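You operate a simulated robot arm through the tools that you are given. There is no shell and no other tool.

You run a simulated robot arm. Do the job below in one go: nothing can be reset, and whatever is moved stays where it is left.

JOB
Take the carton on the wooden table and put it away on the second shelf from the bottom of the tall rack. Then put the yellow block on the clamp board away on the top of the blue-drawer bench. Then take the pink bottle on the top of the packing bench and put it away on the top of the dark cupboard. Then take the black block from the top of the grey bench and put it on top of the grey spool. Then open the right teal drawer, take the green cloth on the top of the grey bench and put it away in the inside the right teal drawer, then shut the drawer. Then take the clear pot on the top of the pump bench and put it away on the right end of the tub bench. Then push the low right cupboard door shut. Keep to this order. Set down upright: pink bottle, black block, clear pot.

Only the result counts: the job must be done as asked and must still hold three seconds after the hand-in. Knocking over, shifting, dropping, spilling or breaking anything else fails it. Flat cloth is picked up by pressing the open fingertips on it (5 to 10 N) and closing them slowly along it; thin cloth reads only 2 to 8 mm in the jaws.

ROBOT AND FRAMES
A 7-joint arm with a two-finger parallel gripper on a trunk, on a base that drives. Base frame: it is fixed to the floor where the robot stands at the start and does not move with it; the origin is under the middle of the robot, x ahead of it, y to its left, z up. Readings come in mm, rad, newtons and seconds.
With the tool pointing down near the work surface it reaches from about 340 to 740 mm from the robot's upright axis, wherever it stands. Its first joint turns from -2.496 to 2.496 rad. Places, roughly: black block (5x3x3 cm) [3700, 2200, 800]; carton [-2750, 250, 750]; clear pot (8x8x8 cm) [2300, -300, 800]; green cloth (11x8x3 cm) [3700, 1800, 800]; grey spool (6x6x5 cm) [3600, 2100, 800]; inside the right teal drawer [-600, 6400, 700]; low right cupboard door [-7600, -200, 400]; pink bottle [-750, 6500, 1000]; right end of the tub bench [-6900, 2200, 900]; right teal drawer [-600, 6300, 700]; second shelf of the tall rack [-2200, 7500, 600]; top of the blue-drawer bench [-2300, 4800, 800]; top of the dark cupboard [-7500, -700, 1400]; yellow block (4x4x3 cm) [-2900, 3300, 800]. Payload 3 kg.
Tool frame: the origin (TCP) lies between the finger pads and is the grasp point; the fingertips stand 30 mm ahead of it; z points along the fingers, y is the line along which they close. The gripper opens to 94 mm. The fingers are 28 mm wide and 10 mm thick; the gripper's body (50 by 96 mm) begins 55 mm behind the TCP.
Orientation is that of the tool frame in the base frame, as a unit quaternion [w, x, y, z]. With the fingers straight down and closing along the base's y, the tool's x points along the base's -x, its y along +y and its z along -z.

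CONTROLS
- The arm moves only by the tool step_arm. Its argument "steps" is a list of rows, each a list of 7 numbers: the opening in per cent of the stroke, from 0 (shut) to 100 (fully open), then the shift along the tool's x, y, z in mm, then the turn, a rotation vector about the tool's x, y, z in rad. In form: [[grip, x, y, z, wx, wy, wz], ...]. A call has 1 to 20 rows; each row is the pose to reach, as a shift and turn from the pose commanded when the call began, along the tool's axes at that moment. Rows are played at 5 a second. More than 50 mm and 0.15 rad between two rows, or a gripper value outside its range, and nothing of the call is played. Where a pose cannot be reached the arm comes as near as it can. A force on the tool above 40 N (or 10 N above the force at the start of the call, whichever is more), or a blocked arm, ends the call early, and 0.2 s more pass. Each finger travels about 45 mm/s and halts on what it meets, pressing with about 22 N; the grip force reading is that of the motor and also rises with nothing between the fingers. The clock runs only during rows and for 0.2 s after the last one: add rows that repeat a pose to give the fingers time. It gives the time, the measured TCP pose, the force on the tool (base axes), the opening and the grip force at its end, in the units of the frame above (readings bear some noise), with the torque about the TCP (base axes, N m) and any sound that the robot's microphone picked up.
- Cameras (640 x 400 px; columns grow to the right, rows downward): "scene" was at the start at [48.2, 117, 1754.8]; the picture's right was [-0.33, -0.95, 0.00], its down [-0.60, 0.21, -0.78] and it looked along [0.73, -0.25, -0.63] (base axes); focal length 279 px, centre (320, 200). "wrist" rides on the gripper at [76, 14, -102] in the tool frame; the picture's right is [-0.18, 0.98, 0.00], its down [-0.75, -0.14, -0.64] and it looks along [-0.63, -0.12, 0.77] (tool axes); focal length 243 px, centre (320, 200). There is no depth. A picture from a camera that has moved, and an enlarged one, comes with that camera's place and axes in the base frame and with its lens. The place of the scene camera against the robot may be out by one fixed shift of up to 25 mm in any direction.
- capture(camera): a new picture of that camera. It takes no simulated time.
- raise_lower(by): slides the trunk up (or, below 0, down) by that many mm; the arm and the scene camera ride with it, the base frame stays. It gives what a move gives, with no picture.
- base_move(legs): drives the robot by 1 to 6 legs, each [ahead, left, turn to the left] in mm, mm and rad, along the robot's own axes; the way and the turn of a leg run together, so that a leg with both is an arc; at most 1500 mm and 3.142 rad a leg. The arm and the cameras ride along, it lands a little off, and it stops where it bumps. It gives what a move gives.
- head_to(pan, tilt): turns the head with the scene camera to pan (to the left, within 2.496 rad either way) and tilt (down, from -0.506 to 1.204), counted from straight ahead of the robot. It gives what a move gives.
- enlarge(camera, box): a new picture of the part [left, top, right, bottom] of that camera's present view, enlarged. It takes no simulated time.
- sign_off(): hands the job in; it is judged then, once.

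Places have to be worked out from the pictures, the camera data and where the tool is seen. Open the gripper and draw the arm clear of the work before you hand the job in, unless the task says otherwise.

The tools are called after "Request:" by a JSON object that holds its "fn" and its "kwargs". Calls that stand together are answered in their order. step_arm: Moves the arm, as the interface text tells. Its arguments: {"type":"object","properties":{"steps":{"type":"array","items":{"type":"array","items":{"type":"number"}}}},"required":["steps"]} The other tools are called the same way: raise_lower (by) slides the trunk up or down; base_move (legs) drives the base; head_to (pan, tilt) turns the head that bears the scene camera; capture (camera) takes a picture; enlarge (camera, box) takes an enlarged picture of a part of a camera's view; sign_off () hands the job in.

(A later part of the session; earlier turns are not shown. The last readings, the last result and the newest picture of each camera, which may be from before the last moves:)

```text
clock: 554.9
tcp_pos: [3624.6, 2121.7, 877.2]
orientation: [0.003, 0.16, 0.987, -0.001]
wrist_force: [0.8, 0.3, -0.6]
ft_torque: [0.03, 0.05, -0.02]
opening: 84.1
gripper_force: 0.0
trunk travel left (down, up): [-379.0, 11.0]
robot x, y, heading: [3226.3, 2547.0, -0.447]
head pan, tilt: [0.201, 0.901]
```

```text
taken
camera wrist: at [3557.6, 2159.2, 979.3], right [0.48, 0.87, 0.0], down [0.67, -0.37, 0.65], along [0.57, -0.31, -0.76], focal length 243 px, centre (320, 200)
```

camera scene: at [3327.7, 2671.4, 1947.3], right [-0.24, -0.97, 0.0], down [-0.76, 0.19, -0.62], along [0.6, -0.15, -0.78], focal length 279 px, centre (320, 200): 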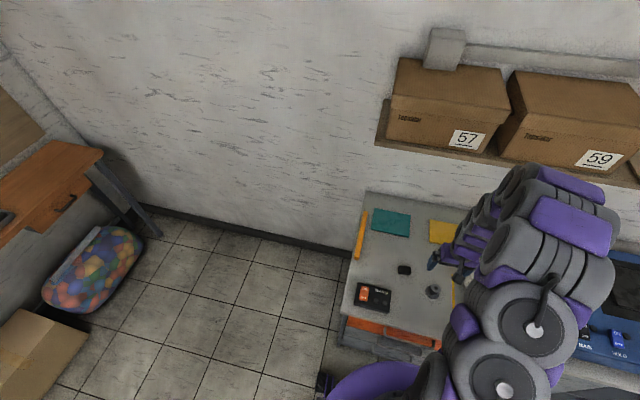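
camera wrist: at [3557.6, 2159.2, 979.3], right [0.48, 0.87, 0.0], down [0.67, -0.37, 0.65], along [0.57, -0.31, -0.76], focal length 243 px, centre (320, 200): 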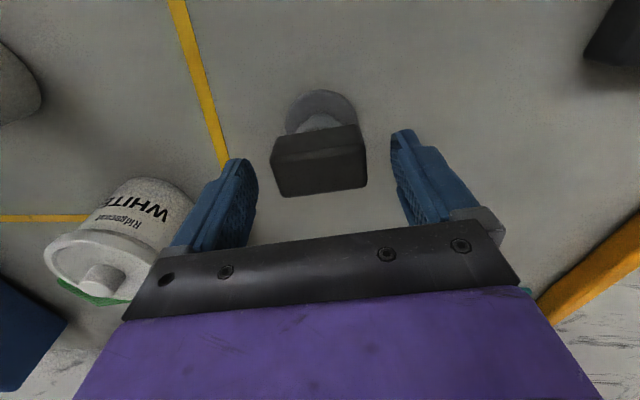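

The block sits on the spool. I lift the hand straight up and look.

Request:
{"fn": "step_arm", "kwargs": {"steps": [[90, 0, 0, -12, 0, 0, 0], [90, 0, 0, -30, 0, 0, 0], [90, 0, 0, -60, 0, 0, 0], [90, 0, 0, -100, 0, 0, 0], [90, 0, 0, -145, 0, 0, 0], [90, 0, 0, -180, 0, 0, 0], [90, 0, 0, -180, 0, 0, 0]]}}

Request:
{"fn": "capture", "kwargs": {"camera": "wrist"}}

Request:
{"fn": "enlarge", "kwargs": {"camera": "wrist", "box": [250, 30, 410, 150]}}

```text
clock: 556.5
tcp_pos: [3623.1, 2123.2, 1060.4]
orientation: [0.003, 0.159, 0.987, -0.002]
wrist_force: [-0.9, 0.0, 0.2]
ft_torque: [-0.01, -0.02, 0.0]
opening: 84.6
gripper_force: 0.1
trunk travel left (down, up): [-379.0, 11.0]
robot x, y, heading: [3226.2, 2547.2, -0.438]
head pan, tilt: [0.201, 0.901]
```

```text
taken
camera wrist: at [3554.9, 2160.4, 1160.9], right [0.48, 0.87, 0.0], down [0.67, -0.37, 0.65], along [0.57, -0.31, -0.76], focal length 243 px, centre (320, 200)
```

wrist: 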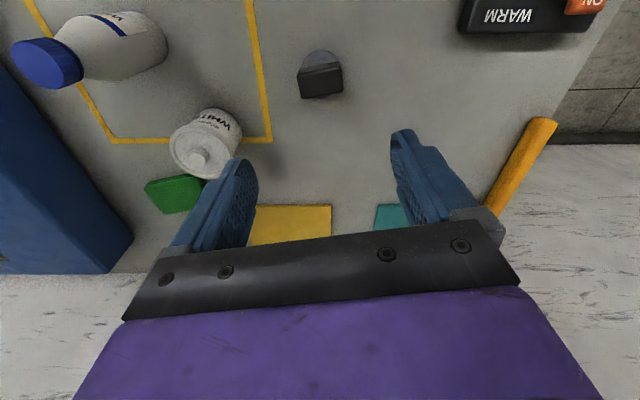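

```text
3.33 times, centred on (330, 90) of wrist
camera zoom: at [3554.9, 2160.4, 1160.9], right [0.48, 0.87, 0.0], down [0.67, -0.37, 0.65], along [0.57, -0.31, -0.76], focal length 809 px, centre (287, 567)
```

zoom: 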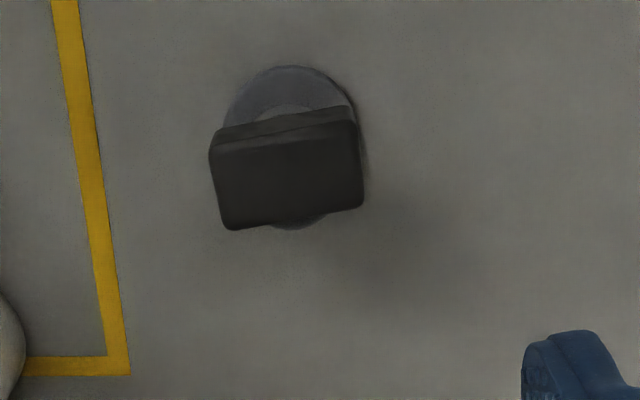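

The block is centred and level on the spool. Next is the right teal drawer: I back off, turn to face the packing wall, and sidestep along the corridor to it.

Request:
{"fn": "base_move", "kwargs": {"legs": [[-320, 0, 0], [0, 0, 1.569], [650, 0, 0], [0, 1500, 0], [0, 1500, 0], [0, 1500, 0]]}}

Request:
{"fn": "head_to", "kwargs": {"pan": 0.1, "tilt": 0.6}}

Request:
{"fn": "capture", "kwargs": {"camera": "scene"}}

```text
clock: 586.6
tcp_pos: [-351.7, 5658.9, 1059.5]
orientation: [0.003, -0.579, 0.816, 0.002]
wrist_force: [0.8, 0.2, -0.6]
ft_torque: [0.0, 0.07, 0.01]
opening: 84.4
gripper_force: 0.0
trunk travel left (down, up): [-379.0, 11.0]
robot x, y, heading: [-792.2, 5271.8, 1.115]
head pan, tilt: [0.201, 0.901]
```

```text
clock: 587.4
tcp_pos: [-355.6, 5657.7, 1060.1]
orientation: [0.004, -0.578, 0.816, 0.002]
wrist_force: [0.8, -0.6, -0.1]
ft_torque: [0.01, -0.01, -0.02]
opening: 84.5
gripper_force: 0.1
trunk travel left (down, up): [-379.0, 11.0]
robot x, y, heading: [-788.2, 5268.1, 1.117]
head pan, tilt: [0.099, 0.6]
```

```text
taken
camera scene: at [-897.7, 5398.1, 1966.2], right [0.94, -0.35, 0.0], down [-0.2, -0.53, -0.82], along [0.29, 0.77, -0.57], focal length 279 px, centre (320, 200)
```

scene: 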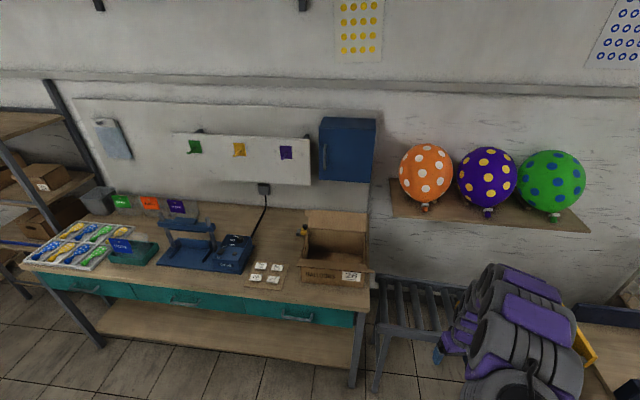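

The right teal drawer and its handle are in view. I enlarge them.

Request:
{"fn": "enlarge", "kwargs": {"camera": "scene", "box": [220, 260, 400, 380]}}

```text
3.33 times, centred on (310, 320) of scene
camera zoom: at [-897.7, 5398.1, 1966.2], right [0.94, -0.35, 0.0], down [-0.2, -0.53, -0.82], along [0.29, 0.77, -0.57], focal length 929 px, centre (353, -200)
```

zoom: 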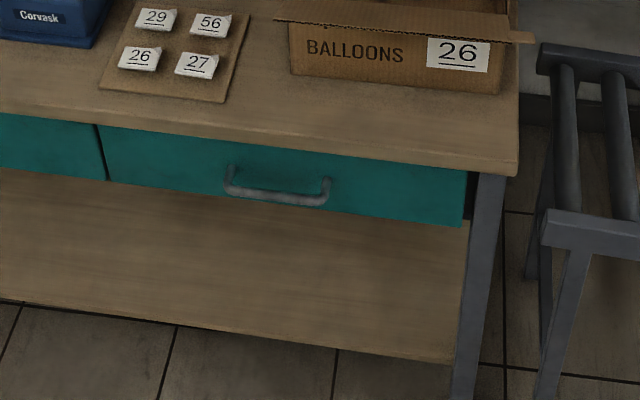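

The handle bar is at about A≈5247, L≈3302, z≈757, standing about 38 mm off the drawer front. I first turn the hand to point forward with the fingers closing vertically, in free space here.

Request:
{"fn": "step_arm", "kwargs": {"steps": [[84, 0, 0, 0, -0.0772, -0.0857, 0.0857], [84, 0, 0, 0, -0.1544, -0.1714, 0.1714], [84, 0, 0, 0, -0.2316, -0.2571, 0.2571], [84, 0, 0, 0, -0.3088, -0.3428, 0.3428], [84, 0, 0, 0, -0.386, -0.4285, 0.4285], [84, 0, 0, 0, -0.4632, -0.5142, 0.5142], [84, 0, 0, 0, -0.5404, -0.5999, 0.5999], [84, 0, 0, 0, -0.6176, -0.6856, 0.6856], [84, 0, 0, 0, -0.6948, -0.7713, 0.7713], [84, 0, 0, 0, -0.772, -0.857, 0.857], [84, 0, 0, 0, -0.8492, -0.9427, 0.9427], [84, 0, 0, 0, -0.9264, -1.0284, 1.0284], [84, 0, 0, 0, -1.0036, -1.1141, 1.1141], [84, 0, 0, 0, -1.0808, -1.1998, 1.1998], [84, 0, 0, 0, -1.158, -1.286, 1.286], [84, 0, 0, 0, -1.158, -1.286, 1.286]]}}

Request:
{"fn": "capture", "kwargs": {"camera": "scene"}}

```text
clock: 590.8
tcp_pos: [-356.2, 5656.9, 1060.1]
orientation: [0.156, 0.154, 0.686, 0.694]
wrist_force: [-0.5, 0.6, -0.5]
ft_torque: [0.0, 0.01, -0.01]
opening: 78.9
gripper_force: 0.0
trunk travel left (down, up): [-379.0, 11.0]
robot x, y, heading: [-785.7, 5273.6, 1.109]
head pan, tilt: [0.099, 0.6]
```

```text
taken
camera scene: at [-900.4, 5397.9, 1966.2], right [0.94, -0.35, 0.0], down [-0.2, -0.53, -0.82], along [0.29, 0.77, -0.57], focal length 279 px, centre (320, 200)
```

scene: 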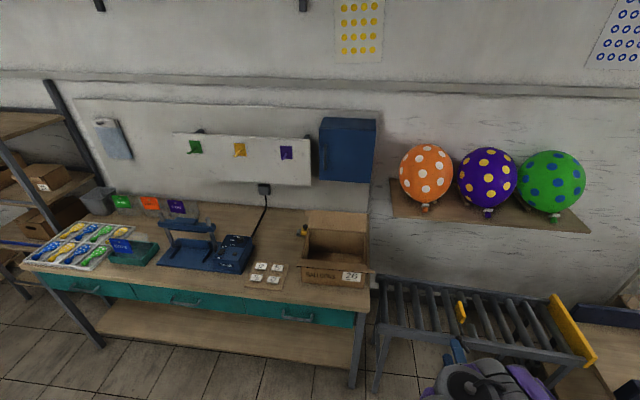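

Posture achieved. I lower the trunk 300 mm to handle height and move left and forward to about 100 mm short of the handle.

Request:
{"fn": "raise_lower", "kwargs": {"by": -300}}

Request:
{"fn": "base_move", "kwargs": {"legs": [[170, 550, 0.014]]}}

Request:
{"fn": "capture", "kwargs": {"camera": "wrist"}}

Request:
{"fn": "head_to", "kwargs": {"pan": -0.3, "tilt": 0.8}}

Request:
{"fn": "capture", "kwargs": {"camera": "scene"}}

```text
clock: 593.8
tcp_pos: [-358.1, 5657.8, 760.4]
orientation: [0.156, 0.155, 0.687, 0.693]
wrist_force: [0.2, -0.8, 0.4]
ft_torque: [0.0, 0.03, 0.01]
opening: 78.9
gripper_force: 0.0
trunk travel left (down, up): [-79.0, 311.0]
robot x, y, heading: [-788.6, 5272.9, 1.111]
head pan, tilt: [0.099, 0.6]
```

```text
clock: 597.1
tcp_pos: [-780.2, 6053.4, 761.0]
orientation: [0.149, 0.149, 0.688, 0.694]
wrist_force: [-0.4, 1.2, 0.4]
ft_torque: [-0.02, 0.0, 0.0]
opening: 79.1
gripper_force: 0.1
trunk travel left (down, up): [-79.0, 311.0]
robot x, y, heading: [-1206.7, 5660.1, 1.13]
head pan, tilt: [0.099, 0.6]
```

```text
taken
camera wrist: at [-891.1, 5990.6, 772.8], right [0.17, -0.09, 0.98], down [0.42, -0.89, -0.15], along [0.89, 0.44, -0.11], focal length 243 px, centre (320, 200)
```

wrist: 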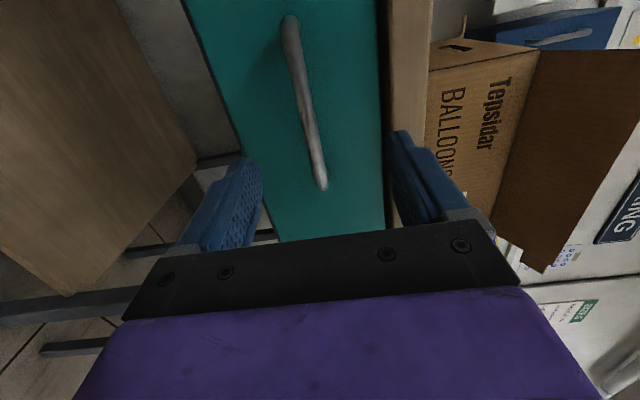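

```text
clock: 598.0
tcp_pos: [-782.0, 6053.2, 760.9]
orientation: [0.15, 0.149, 0.687, 0.695]
wrist_force: [-0.6, 0.2, -0.6]
ft_torque: [0.02, 0.05, -0.03]
opening: 79.1
gripper_force: 0.1
trunk travel left (down, up): [-79.0, 311.0]
robot x, y, heading: [-1210.4, 5659.6, 1.131]
head pan, tilt: [-0.3, 0.799]
```

```text
taken
camera scene: at [-1295.7, 5761.3, 1649.4], right [0.74, -0.67, 0.0], down [-0.48, -0.53, -0.7], along [0.47, 0.51, -0.72], focal length 279 px, centre (320, 200)
```

scene: 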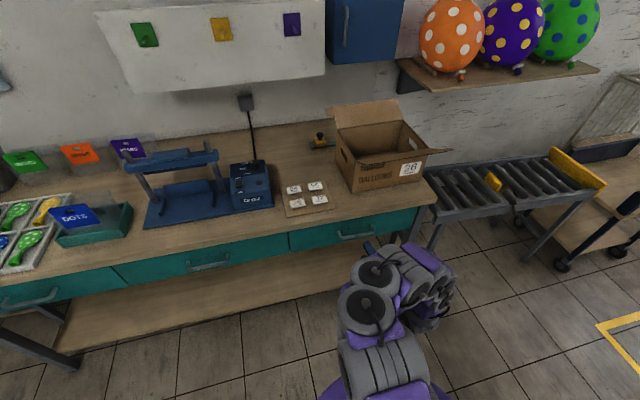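

The wrist view shows the handle bar about 11 mm below the tool axis and roughly 105–115 mm ahead, centred laterally. I move the base 60 mm closer and correct the height.

Request:
{"fn": "base_move", "kwargs": {"legs": [[60, 0, 0]]}}

Request:
{"fn": "step_arm", "kwargs": {"steps": [[64, -3, -6, 0, 0, 0, 0], [64, -5, -11, 0, 0, 0, 0], [64, -5, -11, 0, 0, 0, 0]]}}

Request:
{"fn": "capture", "kwargs": {"camera": "wrist"}}

```text
clock: 598.9
tcp_pos: [-758.3, 6107.1, 760.8]
orientation: [0.151, 0.148, 0.687, 0.695]
wrist_force: [0.1, -0.1, -0.5]
ft_torque: [0.01, -0.01, -0.02]
opening: 79.2
gripper_force: 0.1
trunk travel left (down, up): [-79.0, 311.0]
robot x, y, heading: [-1183.4, 5713.4, 1.134]
head pan, tilt: [-0.3, 0.799]
```

```text
clock: 599.7
tcp_pos: [-753.8, 6104.1, 751.4]
orientation: [0.151, 0.148, 0.688, 0.695]
wrist_force: [0.8, 1.0, -0.5]
ft_torque: [0.01, -0.02, 0.02]
opening: 59.8
gripper_force: 0.2
trunk travel left (down, up): [-79.0, 311.0]
robot x, y, heading: [-1181.4, 5719.0, 1.13]
head pan, tilt: [-0.3, 0.799]
```

```text
taken
camera wrist: at [-864.9, 6042.5, 763.4], right [0.16, -0.09, 0.98], down [0.42, -0.89, -0.15], along [0.89, 0.44, -0.11], focal length 243 px, centre (320, 200)
```

wrist: 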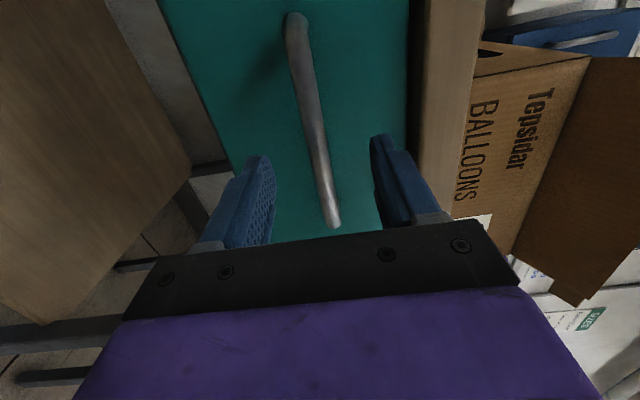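

The bar is now centred between the fingers, about 45 mm ahead. I advance 42 mm and close on it.

Request:
{"fn": "step_arm", "kwargs": {"steps": [[64, 0, -0.5, 14, 0, 0, 0], [64, 0, -1, 28, 0, 0, 0], [64, 0, -1, 42, 0, 0, 0], [64, 0, -1, 42, 0, 0, 0], [50, 0, -1, 42, 0, 0, 0], [36, 0, -1, 42, 0, 0, 0], [22, 0, -1, 42, 0, 0, 0], [10, 0, -1, 42, 0, 0, 0], [2, 0, -1, 42, 0, 0, 0], [2, 0, -1, 42, 0, 0, 0]]}}

Request:
{"fn": "capture", "kwargs": {"camera": "wrist"}}

```text
clock: 601.9
tcp_pos: [-736.6, 6143.5, 750.7]
orientation: [0.15, 0.147, 0.688, 0.695]
wrist_force: [-0.5, 0.6, -6.7]
ft_torque: [-0.04, 0.02, 0.04]
opening: 18.1
gripper_force: 44.9
trunk travel left (down, up): [-79.0, 311.0]
robot x, y, heading: [-1182.6, 5709.3, 1.136]
head pan, tilt: [-0.3, 0.799]
```

```text
taken
camera wrist: at [-847.6, 6080.4, 762.5], right [0.16, -0.08, 0.98], down [0.42, -0.89, -0.15], along [0.89, 0.44, -0.11], focal length 243 px, centre (320, 200)
```

wrist: 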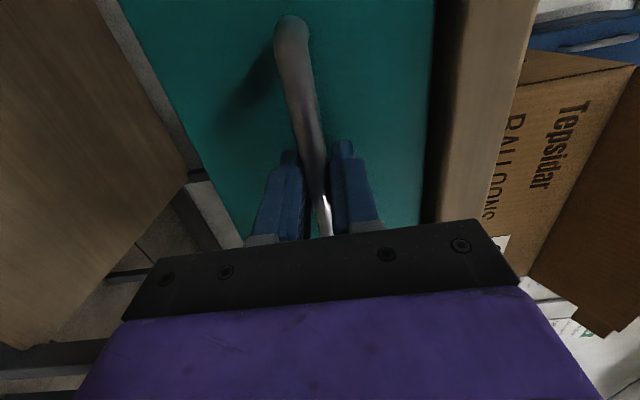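

The bar is gripped (18 mm). I pull by driving the base back 120 mm first and check.

Request:
{"fn": "base_move", "kwargs": {"legs": [[-120, 0, 0]]}}

Request:
{"fn": "capture", "kwargs": {"camera": "wrist"}}

Request:
{"fn": "capture", "kwargs": {"camera": "scene"}}

```text
clock: 603.6
tcp_pos: [-793.5, 6034.3, 750.7]
orientation: [0.139, 0.143, 0.689, 0.697]
wrist_force: [-13.3, 5.9, -0.4]
ft_torque: [-0.09, 0.03, -1.03]
opening: 17.7
gripper_force: 45.2
trunk travel left (down, up): [-79.0, 311.0]
robot x, y, heading: [-1237.6, 5602.6, 1.132]
head pan, tilt: [-0.3, 0.799]
stopped in leg 1: the force on the tool passed its limit at 43 N (the readings are from after the stop); the commanded pose is now the measured one
```

```text
taken
camera wrist: at [-904.6, 5969.5, 763.3], right [0.17, -0.08, 0.98], down [0.44, -0.88, -0.15], along [0.88, 0.46, -0.12], focal length 243 px, centre (320, 200)
```

wrist: 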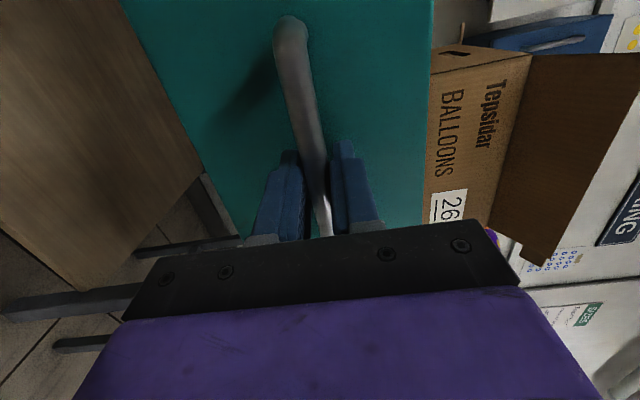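

```text
taken
camera scene: at [-1328.9, 5708.2, 1649.0], right [0.74, -0.67, 0.0], down [-0.48, -0.53, -0.7], along [0.47, 0.51, -0.72], focal length 279 px, centre (320, 200)
```

scene: 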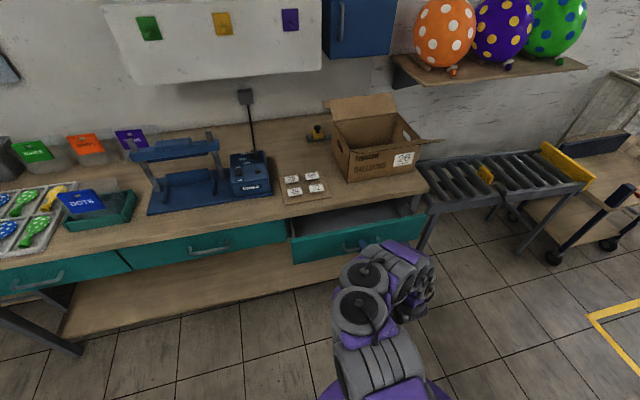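

The drawer opened about 120 mm, but a sideways load built up. I release and re-grip to relax it, then keep pulling.

Request:
{"fn": "step_arm", "kwargs": {"steps": [[35, 0, 0, 0, 0, 0, 0], [35, 0, 0, 0, 0, -0.03, 0], [35, 0, 0, 0, 0, -0.03, 0], [20, 0, 0, 0, 0, -0.03, 0], [8, 0, 0, 0, 0, -0.03, 0], [2, 0, 0, 0, 0, -0.03, 0], [2, 0, 0, 0, 0, -0.03, 0]]}}

Request:
{"fn": "base_move", "kwargs": {"legs": [[-100, 0, 0]]}}

Request:
{"fn": "capture", "kwargs": {"camera": "scene"}}

```text
clock: 605.2
tcp_pos: [-792.9, 6033.0, 750.3]
orientation: [0.152, 0.156, 0.686, 0.694]
wrist_force: [-4.4, 2.5, -4.0]
ft_torque: [-0.08, -0.19, 0.21]
opening: 18.0
gripper_force: 44.8
trunk travel left (down, up): [-79.0, 311.0]
robot x, y, heading: [-1233.3, 5606.0, 1.132]
head pan, tilt: [-0.3, 0.799]
```

```text
clock: 606.9
tcp_pos: [-841.1, 5944.1, 750.0]
orientation: [0.142, 0.153, 0.687, 0.696]
wrist_force: [-12.6, 6.1, 1.4]
ft_torque: [-0.2, -0.34, -0.95]
opening: 17.8
gripper_force: 45.4
trunk travel left (down, up): [-79.0, 311.0]
robot x, y, heading: [-1275.9, 5515.5, 1.133]
head pan, tilt: [-0.3, 0.799]
stopped in leg 1: the force on the tool passed its limit at 41 N (the readings are from after the stop); the commanded pose is now the measured one
```

```text
taken
camera scene: at [-1371.9, 5618.2, 1649.0], right [0.74, -0.67, 0.0], down [-0.48, -0.53, -0.7], along [0.47, 0.51, -0.72], focal length 279 px, centre (320, 200)
```

scene: 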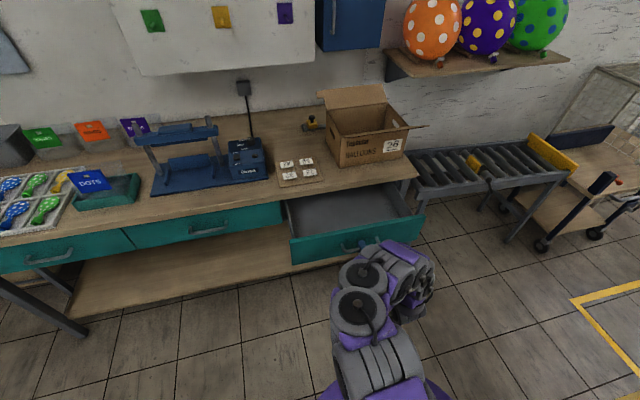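

The drawer is open about 225 mm, enough to reach in from above. I release the handle and draw back.

Request:
{"fn": "step_arm", "kwargs": {"steps": [[30, 0, 0, 0, 0, 0, 0], [55, 0, 0, 0, 0, 0, 0], [64, 0, 0, 0, 0, 0, 0], [64, 0, 0, -20, 0, 0, 0], [64, 0, 0, -50, 0, 0, 0], [64, 0, 0, -80, 0, 0, 0], [64, 0, 0, -80, 0, 0, 0]]}}

Request:
{"fn": "base_move", "kwargs": {"legs": [[-200, 0, 0]]}}

Request:
{"fn": "capture", "kwargs": {"camera": "scene"}}

```text
clock: 608.5
tcp_pos: [-871.0, 5870.3, 749.7]
orientation: [0.144, 0.154, 0.685, 0.697]
wrist_force: [-0.8, 0.5, -0.5]
ft_torque: [-0.01, -0.05, 0.02]
opening: 60.2
gripper_force: 0.1
trunk travel left (down, up): [-79.0, 311.0]
robot x, y, heading: [-1278.9, 5520.4, 1.131]
head pan, tilt: [-0.3, 0.799]
```

```text
clock: 610.1
tcp_pos: [-956.9, 5685.3, 748.9]
orientation: [0.144, 0.154, 0.685, 0.697]
wrist_force: [0.1, 0.0, -0.2]
ft_torque: [0.03, 0.01, 0.01]
opening: 60.2
gripper_force: 0.1
trunk travel left (down, up): [-79.0, 311.0]
robot x, y, heading: [-1365.2, 5333.6, 1.129]
head pan, tilt: [-0.3, 0.799]
```

```text
taken
camera scene: at [-1453.7, 5429.5, 1649.4], right [0.74, -0.67, 0.0], down [-0.48, -0.53, -0.7], along [0.47, 0.52, -0.72], focal length 279 px, centre (320, 200)
```

scene: 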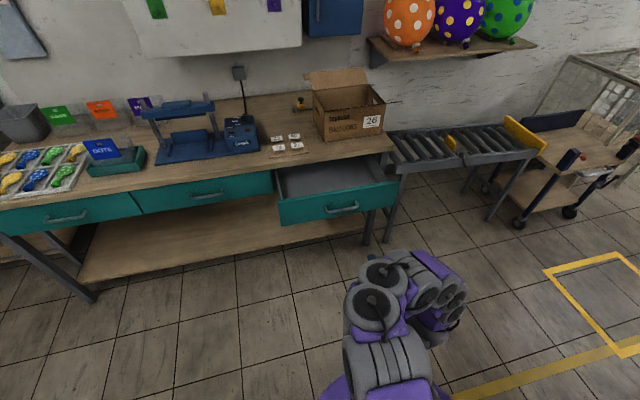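

The drawer stays open and empty. I raise the trunk and fold the hand back to tool-down, then return to the grey bench for the green cloth.

Request:
{"fn": "raise_lower", "kwargs": {"by": 250}}

Request:
{"fn": "step_arm", "kwargs": {"steps": [[64, 0, 0, 0, 0.0806, 0.0806, -0.0806], [64, 0, 0, 0, 0.1612, 0.1612, -0.1612], [64, 0, 0, 0, 0.2418, 0.2418, -0.2418], [64, 0, 0, 0, 0.3224, 0.3224, -0.3224], [64, 0, 0, 0, 0.403, 0.403, -0.403], [64, 0, 0, 0, 0.4836, 0.4836, -0.4836], [64, 0, 0, 0, 0.5642, 0.5642, -0.5642], [64, 0, 0, 0, 0.6448, 0.6448, -0.6448], [64, 0, 0, 0, 0.7254, 0.7254, -0.7254], [64, 0, 0, 0, 0.806, 0.806, -0.806], [64, 0, 0, 0, 0.8866, 0.8866, -0.8866], [64, 0, 0, 0, 0.9672, 0.9672, -0.9672], [64, 0, 0, 0, 1.0478, 1.0478, -1.0478], [64, 0, 0, 0, 1.1284, 1.1284, -1.1284], [64, 0, 0, 0, 1.2092, 1.2092, -1.2092], [64, 0, 0, 0, 1.2092, 1.2092, -1.2092]]}}

Request:
{"fn": "capture", "kwargs": {"camera": "scene"}}

```text
clock: 612.7
tcp_pos: [-957.3, 5685.1, 998.9]
orientation: [0.144, 0.154, 0.685, 0.697]
wrist_force: [0.2, -0.2, -0.3]
ft_torque: [0.01, -0.02, 0.0]
opening: 60.4
gripper_force: 0.0
trunk travel left (down, up): [-329.0, 61.0]
robot x, y, heading: [-1367.5, 5330.7, 1.133]
head pan, tilt: [-0.3, 0.799]
```

```text
clock: 616.1
tcp_pos: [-958.5, 5684.9, 1000.4]
orientation: [0.001, -0.543, 0.84, 0.01]
wrist_force: [-0.1, -0.2, 0.8]
ft_torque: [0.0, 0.02, -0.02]
opening: 60.6
gripper_force: 0.1
trunk travel left (down, up): [-329.0, 61.0]
robot x, y, heading: [-1360.9, 5330.7, 1.135]
head pan, tilt: [-0.3, 0.799]
```

```text
taken
camera scene: at [-1454.0, 5431.7, 1899.2], right [0.74, -0.67, 0.0], down [-0.48, -0.53, -0.7], along [0.47, 0.51, -0.72], focal length 279 px, centre (320, 200)
```

scene: 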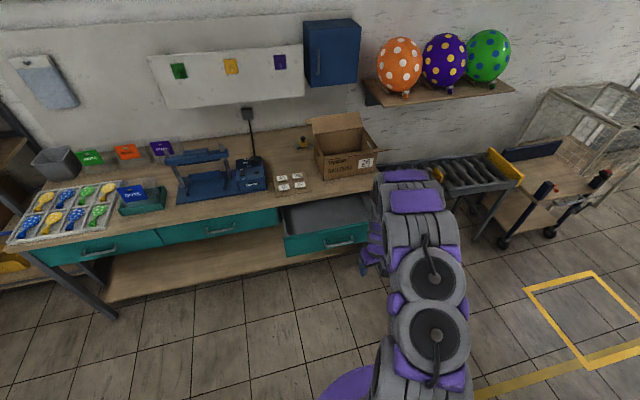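

I head back along the corridor to the grey bench and turn to face it near the green cloth.

Request:
{"fn": "base_move", "kwargs": {"legs": [[0, -1260, 0], [0, -1260, 0], [0, -1260, 0], [0, -1200, 0], [0, 0, -1.576], [0, -930, 0]]}}

Request:
{"fn": "head_to", "kwargs": {"pan": 0.1, "tilt": 0.7}}

Request:
{"fn": "capture", "kwargs": {"camera": "scene"}}

```text
clock: 648.5
tcp_pos: [3164.4, 1983.5, 1001.1]
orientation: [0.008, 0.216, 0.976, 0.006]
wrist_force: [0.2, -0.1, 0.1]
ft_torque: [-0.02, 0.02, 0.02]
opening: 59.9
gripper_force: 0.1
trunk travel left (down, up): [-329.0, 61.0]
robot x, y, heading: [2810.4, 2391.1, -0.45]
head pan, tilt: [-0.3, 0.799]
```

```text
clock: 649.4
tcp_pos: [3162.7, 1981.9, 1001.2]
orientation: [0.009, 0.215, 0.977, 0.006]
wrist_force: [0.0, -0.1, -0.5]
ft_torque: [-0.03, -0.03, 0.05]
opening: 60.0
gripper_force: 0.1
trunk travel left (down, up): [-329.0, 61.0]
robot x, y, heading: [2810.6, 2394.2, -0.445]
head pan, tilt: [0.099, 0.7]
```

```text
taken
camera scene: at [2924.1, 2507.1, 1907.1], right [-0.34, -0.94, 0.0], down [-0.61, 0.22, -0.76], along [0.72, -0.26, -0.65], focal length 279 px, centre (320, 200)
```

scene: 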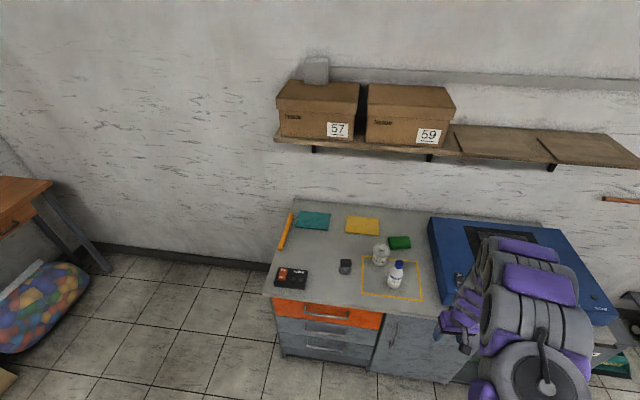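

The block still sits on the spool, and the green cloth lies behind the bottle and white pot. I swing the hand left, raise it, and approach the bench.

Request:
{"fn": "raise_lower", "kwargs": {"by": 50}}

Request:
{"fn": "step_arm", "kwargs": {"steps": [[98, 0, 40, 0, 0, 0, 0], [98, 0, 80, 0, 0, 0, 0], [98, 0, 115, 0, 0, 0, 0], [98, 0, 115, 0, 0, 0, 0]]}}

Request:
{"fn": "base_move", "kwargs": {"legs": [[330, -60, 0]]}}

Request:
{"fn": "capture", "kwargs": {"camera": "wrist"}}

Request:
{"fn": "head_to", "kwargs": {"pan": -0.1, "tilt": 0.9}}

Request:
{"fn": "capture", "kwargs": {"camera": "scene"}}

```text
clock: 650.3
tcp_pos: [3162.1, 1981.1, 1050.2]
orientation: [0.008, 0.215, 0.976, 0.007]
wrist_force: [0.2, -1.8, -0.2]
ft_torque: [-0.01, 0.01, 0.0]
opening: 60.2
gripper_force: 0.0
trunk travel left (down, up): [-379.0, 11.0]
robot x, y, heading: [2810.8, 2390.2, -0.45]
head pan, tilt: [0.099, 0.7]
```

```text
clock: 651.3
tcp_pos: [3209.3, 2085.0, 1052.7]
orientation: [0.007, 0.215, 0.977, 0.007]
wrist_force: [-0.1, -0.5, 0.6]
ft_torque: [-0.01, 0.01, -0.01]
opening: 92.2
gripper_force: 0.2
trunk travel left (down, up): [-379.0, 11.0]
robot x, y, heading: [2810.1, 2388.9, -0.452]
head pan, tilt: [0.099, 0.7]
```

```text
clock: 653.5
tcp_pos: [3482.9, 1891.0, 1052.2]
orientation: [0.008, 0.213, 0.977, 0.006]
wrist_force: [0.2, 0.2, 0.1]
ft_torque: [-0.01, 0.0, 0.0]
opening: 91.9
gripper_force: 0.1
trunk travel left (down, up): [-379.0, 11.0]
robot x, y, heading: [3086.6, 2193.7, -0.446]
head pan, tilt: [0.099, 0.7]
```

```text
taken
camera wrist: at [3419.0, 1935.2, 1153.8], right [0.58, 0.82, 0.02], down [0.61, -0.45, 0.65], along [0.54, -0.36, -0.76], focal length 243 px, centre (320, 200)
```

wrist: 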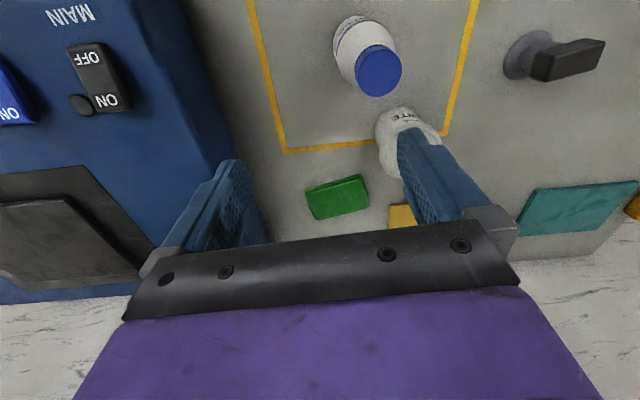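

```text
clock: 654.3
tcp_pos: [3480.6, 1890.7, 1053.3]
orientation: [0.008, 0.213, 0.977, 0.007]
wrist_force: [0.1, 0.1, 0.2]
ft_torque: [-0.02, -0.01, -0.02]
opening: 92.3
gripper_force: 0.0
trunk travel left (down, up): [-379.0, 11.0]
robot x, y, heading: [3083.0, 2194.1, -0.442]
head pan, tilt: [-0.099, 0.901]
```

```text
taken
camera scene: at [3178.6, 2296.8, 1941.4], right [-0.52, -0.86, 0.0], down [-0.67, 0.41, -0.62], along [0.53, -0.32, -0.78], focal length 279 px, centre (320, 200)
```

scene: 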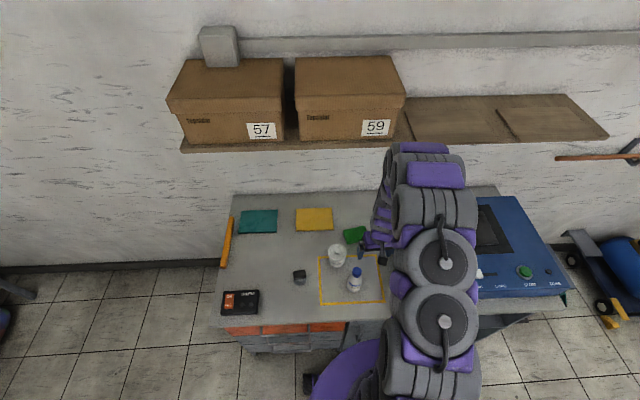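

The folded cloth is about 200 mm straight ahead of the hand. I move over it at this height and then lower the trunk, keeping clear of the pot, bottle and blue machine.

Request:
{"fn": "step_arm", "kwargs": {"steps": [[98, -40, -1, 0, 0, 0, 0], [98, -80, -2, 0, 0, 0, 0], [98, -120, -4, 0, 0, 0, 0], [98, -160, -5, 0, 0, 0, 0], [98, -198, -6, 0, 0, 0, 0], [98, -198, -6, 0, 0, 0, 0]]}}

Request:
{"fn": "raise_lower", "kwargs": {"by": -110}}

Request:
{"fn": "capture", "kwargs": {"camera": "wrist"}}

```text
clock: 655.7
tcp_pos: [3657.6, 1803.2, 1056.3]
orientation: [0.009, 0.213, 0.977, 0.006]
wrist_force: [0.0, -0.2, -0.6]
ft_torque: [-0.02, 0.03, 0.0]
opening: 92.2
gripper_force: 0.0
trunk travel left (down, up): [-379.0, 11.0]
robot x, y, heading: [3081.0, 2197.0, -0.446]
head pan, tilt: [-0.099, 0.901]
```

```text
clock: 657.1
tcp_pos: [3660.4, 1804.0, 944.6]
orientation: [0.009, 0.215, 0.977, 0.007]
wrist_force: [-0.3, 0.3, 0.6]
ft_torque: [0.0, -0.02, 0.0]
opening: 92.3
gripper_force: 0.0
trunk travel left (down, up): [-269.0, 121.0]
robot x, y, heading: [3084.1, 2195.5, -0.447]
head pan, tilt: [-0.099, 0.901]
```

```text
taken
camera wrist: at [3594.1, 1847.1, 1046.3], right [0.58, 0.82, 0.02], down [0.61, -0.45, 0.65], along [0.54, -0.36, -0.76], focal length 243 px, centre (320, 200)
```

wrist: 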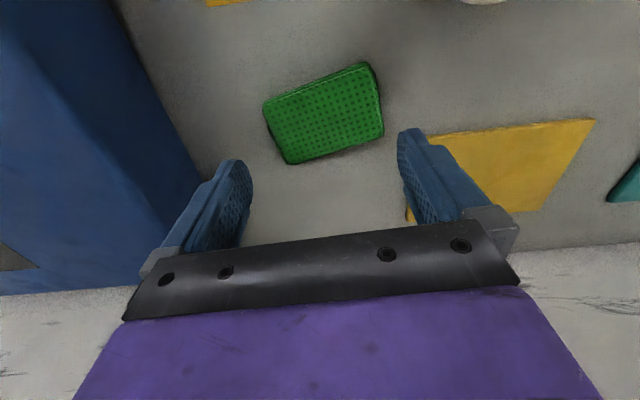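

The cloth is a flat folded pad about 105 x 70 mm, turned roughly 8°. I align and level the hand over its centre with a 65 mm opening and lower to just above it.

Request:
{"fn": "step_arm", "kwargs": {"steps": [[80, -6, 0, 20, 0.009, 0.007, -0.07], [70, -12, 1, 45, 0.017, 0.015, -0.143], [70, -16, 1, 70, 0.017, 0.015, -0.143], [70, -16, 1, 90, 0.017, 0.015, -0.143], [70, -16, 1, 90, 0.017, 0.015, -0.143]]}}

Request:
{"fn": "capture", "kwargs": {"camera": "wrist"}}

```text
clock: 658.3
tcp_pos: [3676.1, 1798.9, 857.7]
orientation: [0.001, 0.144, 0.99, -0.002]
wrist_force: [-2.2, 0.3, 14.2]
ft_torque: [0.22, 0.04, 0.01]
opening: 65.8
gripper_force: 0.1
trunk travel left (down, up): [-269.0, 121.0]
robot x, y, heading: [3082.1, 2195.2, -0.449]
head pan, tilt: [-0.099, 0.901]
```

```text
taken
camera wrist: at [3607.5, 1833.8, 959.4], right [0.46, 0.89, 0.0], down [0.68, -0.35, 0.64], along [0.57, -0.3, -0.76], focal length 243 px, centre (320, 200)
```

wrist: 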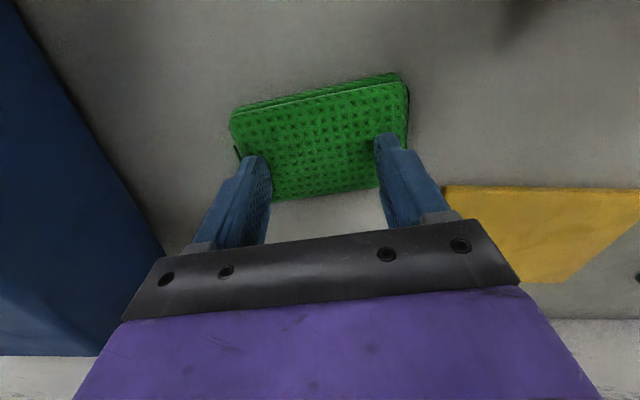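

The fingertips already rest on the cloth (its top is at z≈828, so it's a 3 cm stack) with 14 N. I ease to within the 5–10 N range and then close slowly along it.

Request:
{"fn": "step_arm", "kwargs": {"steps": [[70, 0, 0, -1.2, 0, 0, 0], [70, 0, 0, -1.2, 0, 0, 0]]}}

Request:
{"fn": "step_arm", "kwargs": {"steps": [[66, 0, 0, 0, 0, 0, 0], [62, 0, 0, 0, 0, 0, 0], [58, 0, 0, 0, 0, 0, 0], [54, 0, 0, 0, 0, 0, 0], [50, 0, 0, 0, 0, 0, 0], [46, 0, 0, 0, 0, 0, 0]]}}

Request:
{"fn": "capture", "kwargs": {"camera": "wrist"}}

```text
clock: 658.9
tcp_pos: [3675.1, 1797.8, 858.2]
orientation: [0.0, 0.144, 0.99, 0.0]
wrist_force: [2.2, -2.8, 13.8]
ft_torque: [0.09, -0.09, 0.0]
opening: 65.6
gripper_force: 0.1
trunk travel left (down, up): [-269.0, 121.0]
robot x, y, heading: [3083.7, 2196.4, -0.443]
head pan, tilt: [-0.099, 0.901]
```

```text
clock: 660.3
tcp_pos: [3676.2, 1801.8, 857.4]
orientation: [0.001, 0.142, 0.99, -0.002]
wrist_force: [1.6, 7.6, 14.1]
ft_torque: [0.46, -0.12, -0.01]
opening: 47.8
gripper_force: 3.5
trunk travel left (down, up): [-269.0, 121.0]
robot x, y, heading: [3085.0, 2196.9, -0.444]
head pan, tilt: [-0.099, 0.901]
```

```text
taken
camera wrist: at [3607.9, 1836.2, 959.5], right [0.45, 0.89, 0.0], down [0.68, -0.35, 0.64], along [0.57, -0.29, -0.77], focal length 243 px, centre (320, 200)
```

wrist: 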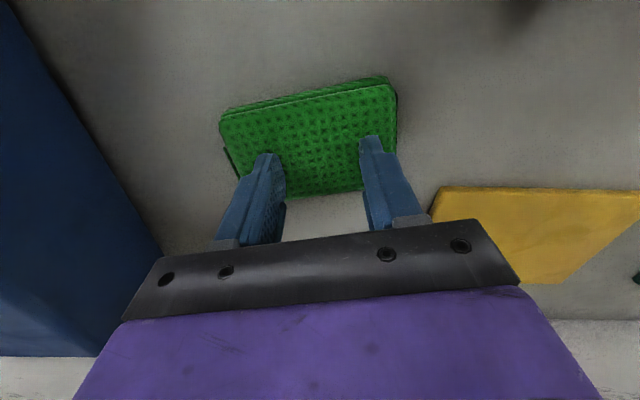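

The cloth behaves like a firm pad: the fingers slid over it and nudged it a little instead of bunching it. I lift, open fully and turn the hand 90° to straddle its short side (about 75–80 mm).

Request:
{"fn": "step_arm", "kwargs": {"steps": [[60, 0, 0, -20, 0, 0, 0], [98, 0, 0, -50, 0, 0, 0], [98, 0, 0, -90, 0, 0, 0.1], [98, 0, 0, -90, 0, 0, 0.24], [98, 0, 0, -90, 0, 0, 0.38], [98, 0, 0, -90, 0, 0, 0.52], [98, 0, 0, -90, 0, 0, 0.66], [98, 0, 0, -90, 0, 0, 0.8], [98, 0, 0, -90, 0, 0, 0.94], [98, 0, 0, -90, 0, 0, 1.08], [98, 0, 0, -90, 0, 0, 1.22], [98, 0, 0, -90, 0, 0, 1.36], [98, 0, 0, -90, 0, 0, 1.5], [98, 0, 0, -90, 0, 0, 1.57], [98, 0, 0, -90, 0, 0, 1.57]]}}

Request:
{"fn": "capture", "kwargs": {"camera": "wrist"}}

Request:
{"fn": "capture", "kwargs": {"camera": "scene"}}

```text
clock: 663.5
tcp_pos: [3677.6, 1800.2, 946.5]
orientation: [0.001, 0.801, 0.598, -0.001]
wrist_force: [-0.4, 0.6, 0.6]
ft_torque: [-0.01, -0.02, 0.02]
opening: 92.1
gripper_force: 0.0
trunk travel left (down, up): [-269.0, 121.0]
robot x, y, heading: [3082.2, 2195.0, -0.444]
head pan, tilt: [-0.099, 0.901]
```

```text
taken
camera wrist: at [3712.0, 1868.4, 1048.5], right [0.89, -0.46, 0.0], down [-0.35, -0.68, 0.64], along [-0.29, -0.57, -0.77], focal length 243 px, centre (320, 200)
```

wrist: 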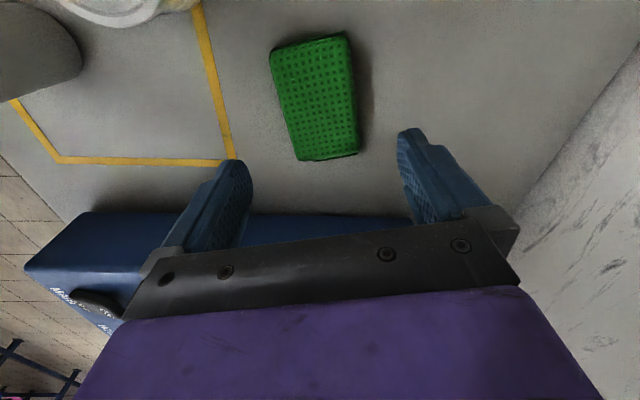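

```text
taken
camera scene: at [3180.5, 2298.0, 1831.2], right [-0.52, -0.86, 0.0], down [-0.67, 0.41, -0.62], along [0.53, -0.32, -0.79], focal length 279 px, centre (320, 200)
```

scene: 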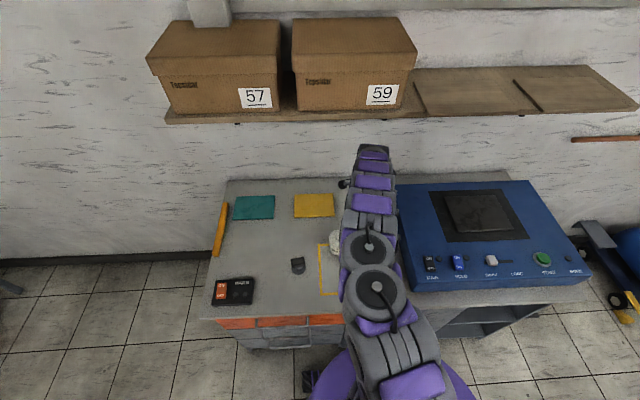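

The cloth is centred and aligned between the fingers, about 60 mm wide along the closing line. I lower to just above the bench and squeeze it.

Request:
{"fn": "step_arm", "kwargs": {"steps": [[98, 0, -1, 40, 0, 0, 0], [98, 0, -1, 75, 0, 0, 0], [98, 0, -1, 95, 0, 0, 0], [98, 0, -1, 109, 0, 0, 0], [98, 0, -1, 109, 0, 0, 0]]}}

Request:
{"fn": "capture", "kwargs": {"camera": "wrist"}}

```text
clock: 664.7
tcp_pos: [3676.8, 1798.2, 837.0]
orientation: [0.001, 0.801, 0.599, 0.0]
wrist_force: [0.2, 0.3, -0.2]
ft_torque: [-0.01, 0.03, 0.02]
opening: 92.4
gripper_force: 0.0
trunk travel left (down, up): [-269.0, 121.0]
robot x, y, heading: [3084.7, 2189.1, -0.444]
head pan, tilt: [-0.099, 0.901]
```

```text
taken
camera wrist: at [3712.3, 1868.0, 938.9], right [0.89, -0.45, 0.0], down [-0.35, -0.68, 0.64], along [-0.29, -0.57, -0.77], focal length 243 px, centre (320, 200)
```

wrist: 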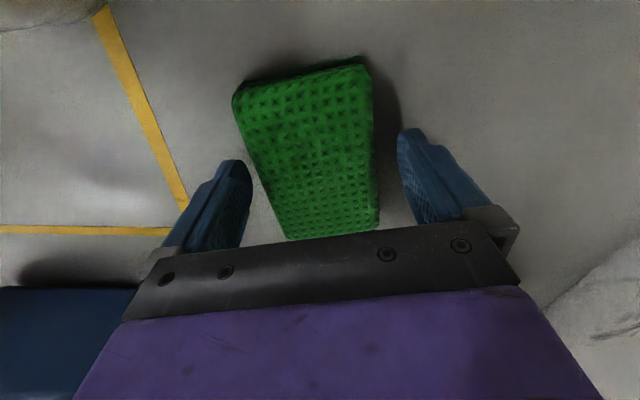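

The fingers straddle the cloth without touching anything. I close on it.

Request:
{"fn": "step_arm", "kwargs": {"steps": [[88, 0, 0, 0, 0, 0, 0], [80, 0, 0, 0, 0, 0, 0], [74, 0, 0, 0, 0, 0, 0], [68, 0, 0, 0, 0, 0, 0], [62, 0, 0, 0, 0, 0, 0], [56, 0, 0, 0, 0, 0, 0], [50, 0, 0, 0, 0, 0, 0], [44, 0, 0, 0, 0, 0, 0], [38, 0, 0, 0, 0, 0, 0], [30, 0, 0, 0, 0, 0, 0], [30, 0, 0, 0, 0, 0, 0]]}}

Request:
{"fn": "capture", "kwargs": {"camera": "wrist"}}

```text
clock: 667.1
tcp_pos: [3676.7, 1798.8, 836.5]
orientation: [0.0, 0.801, 0.599, 0.0]
wrist_force: [0.3, 0.6, 1.4]
ft_torque: [0.02, 0.03, 0.01]
opening: 69.2
gripper_force: 21.9
trunk travel left (down, up): [-269.0, 121.0]
robot x, y, heading: [3084.4, 2193.3, -0.444]
head pan, tilt: [-0.099, 0.901]
```

```text
taken
camera wrist: at [3712.1, 1868.1, 938.6], right [0.89, -0.45, 0.0], down [-0.35, -0.68, 0.64], along [-0.29, -0.57, -0.77], focal length 243 px, centre (320, 200)
```

wrist: 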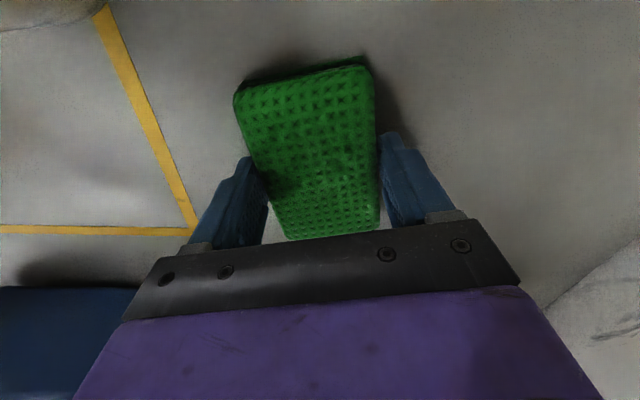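

It is gripped at 69 mm. I lift gently and check that it comes along.

Request:
{"fn": "step_arm", "kwargs": {"steps": [[30, 0, 0, -10, 0, 0, 0], [30, 0, 0, -25, 0, 0, 0], [30, 0, 0, -45, 0, 0, 0], [30, 0, 0, -45, 0, 0, 0]]}}

Request:
{"fn": "capture", "kwargs": {"camera": "wrist"}}

```text
clock: 668.1
tcp_pos: [3674.6, 1799.1, 881.6]
orientation: [0.0, 0.801, 0.599, 0.0]
wrist_force: [0.0, 0.3, 0.2]
ft_torque: [-0.01, -0.02, 0.02]
opening: 68.9
gripper_force: 22.2
trunk travel left (down, up): [-269.0, 121.0]
robot x, y, heading: [3085.0, 2194.4, -0.444]
head pan, tilt: [-0.099, 0.901]
```

```text
taken
camera wrist: at [3710.5, 1867.0, 982.7], right [0.89, -0.45, 0.0], down [-0.35, -0.68, 0.64], along [-0.29, -0.57, -0.77], focal length 243 px, centre (320, 200)
```

wrist: 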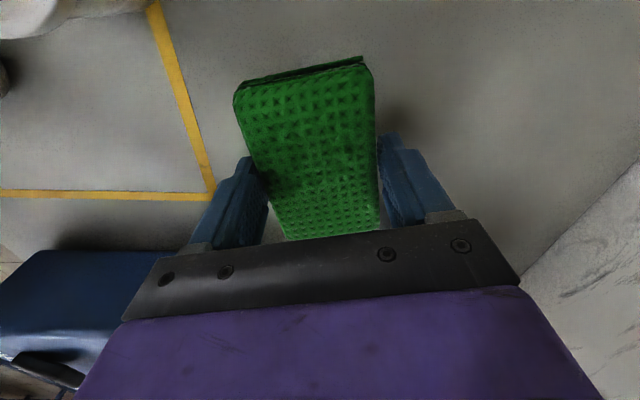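

The cloth is lifted. I raise it well above the pot and bottle, draw the arm in, and back away from the bench.

Request:
{"fn": "raise_lower", "kwargs": {"by": 115}}

Request:
{"fn": "step_arm", "kwargs": {"steps": [[30, 0, 0, -30, 0, 0, 0], [30, 0, 0, -65, 0, 0, 0], [30, 0, -40, -75, 0, 0, 0], [30, 0, -80, -75, 0, 0, 0], [30, 0, -120, -75, 0, 0, 0], [30, 0, -160, -75, 0, 0, 0], [30, 0, -190, -75, 0, 0, 0], [30, 0, -190, -75, 0, 0, 0]]}}

Request:
{"fn": "capture", "kwargs": {"camera": "wrist"}}

```text
clock: 669.6
tcp_pos: [3674.3, 1799.2, 996.2]
orientation: [0.0, 0.801, 0.599, -0.001]
wrist_force: [0.9, -0.6, 0.1]
ft_torque: [-0.02, 0.03, -0.01]
opening: 69.1
gripper_force: 21.8
trunk travel left (down, up): [-384.0, 6.0]
robot x, y, heading: [3083.2, 2195.5, -0.447]
head pan, tilt: [-0.099, 0.901]
```

```text
clock: 671.4
tcp_pos: [3491.9, 1851.1, 1070.6]
orientation: [0.002, 0.801, 0.599, 0.0]
wrist_force: [-0.1, 0.4, -1.2]
ft_torque: [0.01, -0.03, -0.03]
opening: 69.1
gripper_force: 21.8
trunk travel left (down, up): [-384.0, 6.0]
robot x, y, heading: [3084.4, 2193.0, -0.446]
head pan, tilt: [-0.099, 0.901]
```

```text
taken
camera wrist: at [3527.2, 1920.7, 1171.5], right [0.89, -0.45, 0.0], down [-0.35, -0.68, 0.64], along [-0.29, -0.57, -0.77], focal length 243 px, centre (320, 200)
```

wrist: 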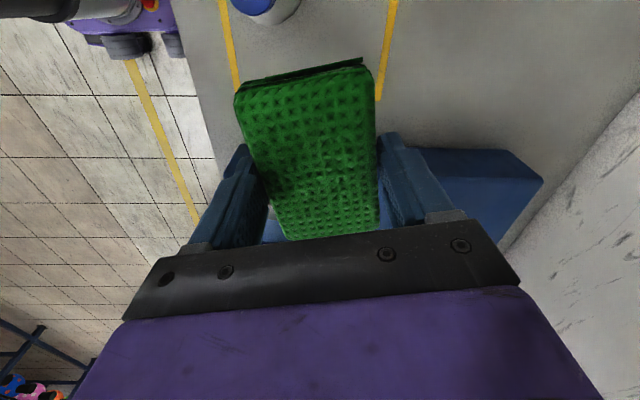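

The cloth is held securely. I return along the corridor to the open drawer.

Request:
{"fn": "base_move", "kwargs": {"legs": [[-330, 0, 0], [0, 0, 1.573], [1000, 0, 0], [0, 1400, 0], [0, 1400, 0], [0, 1400, 0]]}}

Request:
{"fn": "head_to", "kwargs": {"pan": 0.1, "tilt": 0.7}}

Request:
{"fn": "capture", "kwargs": {"camera": "scene"}}

```text
clock: 701.8
tcp_pos: [-133.8, 5528.3, 1069.6]
orientation: [0.001, 0.169, 0.986, 0.0]
wrist_force: [-0.6, 0.0, -0.4]
ft_torque: [-0.01, -0.01, 0.02]
opening: 68.8
gripper_force: 22.3
trunk travel left (down, up): [-384.0, 6.0]
robot x, y, heading: [-497.9, 5141.5, 1.074]
head pan, tilt: [-0.099, 0.901]
```

```text
clock: 702.5
tcp_pos: [-134.0, 5527.1, 1070.8]
orientation: [0.001, 0.169, 0.986, 0.001]
wrist_force: [0.0, 0.0, -0.7]
ft_torque: [-0.01, 0.01, -0.01]
opening: 68.9
gripper_force: 21.8
trunk travel left (down, up): [-384.0, 6.0]
robot x, y, heading: [-498.2, 5140.1, 1.07]
head pan, tilt: [0.099, 0.7]
```

```text
taken
camera scene: at [-604.8, 5270.2, 1962.4], right [0.92, -0.39, 0.0], down [-0.25, -0.6, -0.76], along [0.3, 0.7, -0.65], focal length 279 px, centre (320, 200)
```

scene: 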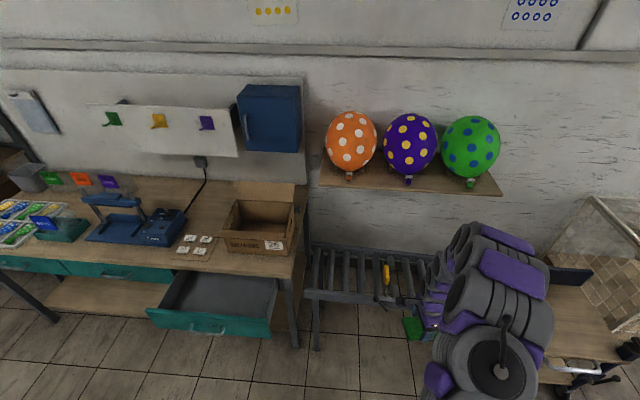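

I correct the heading and sidestep left until the hand is in line with the open drawer.

Request:
{"fn": "base_move", "kwargs": {"legs": [[0, 0, 0.056], [130, 770, 0]]}}

Request:
{"fn": "head_to", "kwargs": {"pan": -0.2, "tilt": 0.8}}

Request:
{"fn": "capture", "kwargs": {"camera": "scene"}}

Request:
{"fn": "capture", "kwargs": {"camera": "wrist"}}

```text
clock: 707.1
tcp_pos: [-773.4, 5984.0, 1069.3]
orientation: [-0.002, 0.151, 0.989, 0.002]
wrist_force: [0.0, -0.3, -0.9]
ft_torque: [0.02, 0.0, -0.03]
opening: 68.9
gripper_force: 21.5
trunk travel left (down, up): [-384.0, 6.0]
robot x, y, heading: [-1120.2, 5580.3, 1.113]
head pan, tilt: [0.099, 0.7]
```

```text
clock: 707.9
tcp_pos: [-774.7, 5982.3, 1071.8]
orientation: [0.001, 0.151, 0.989, 0.003]
wrist_force: [0.1, 0.8, -0.2]
ft_torque: [0.03, 0.01, 0.02]
opening: 68.9
gripper_force: 22.3
trunk travel left (down, up): [-384.0, 6.0]
robot x, y, heading: [-1122.5, 5581.7, 1.115]
head pan, tilt: [-0.201, 0.799]
```

```text
taken
camera scene: at [-1209.6, 5690.4, 1954.6], right [0.79, -0.61, 0.0], down [-0.44, -0.57, -0.69], along [0.42, 0.55, -0.72], focal length 279 px, centre (320, 200)
```

scene: 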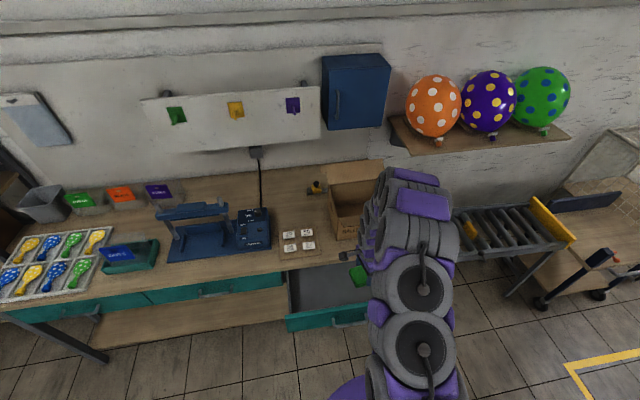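

```text
taken
camera wrist: at [-842.5, 6017.6, 1173.3], right [0.47, 0.88, 0.0], down [0.68, -0.36, 0.64], along [0.57, -0.3, -0.77], focal length 243 px, centre (320, 200)
```

wrist: 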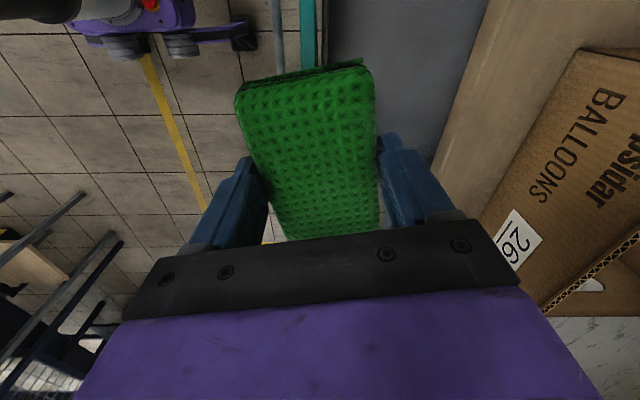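

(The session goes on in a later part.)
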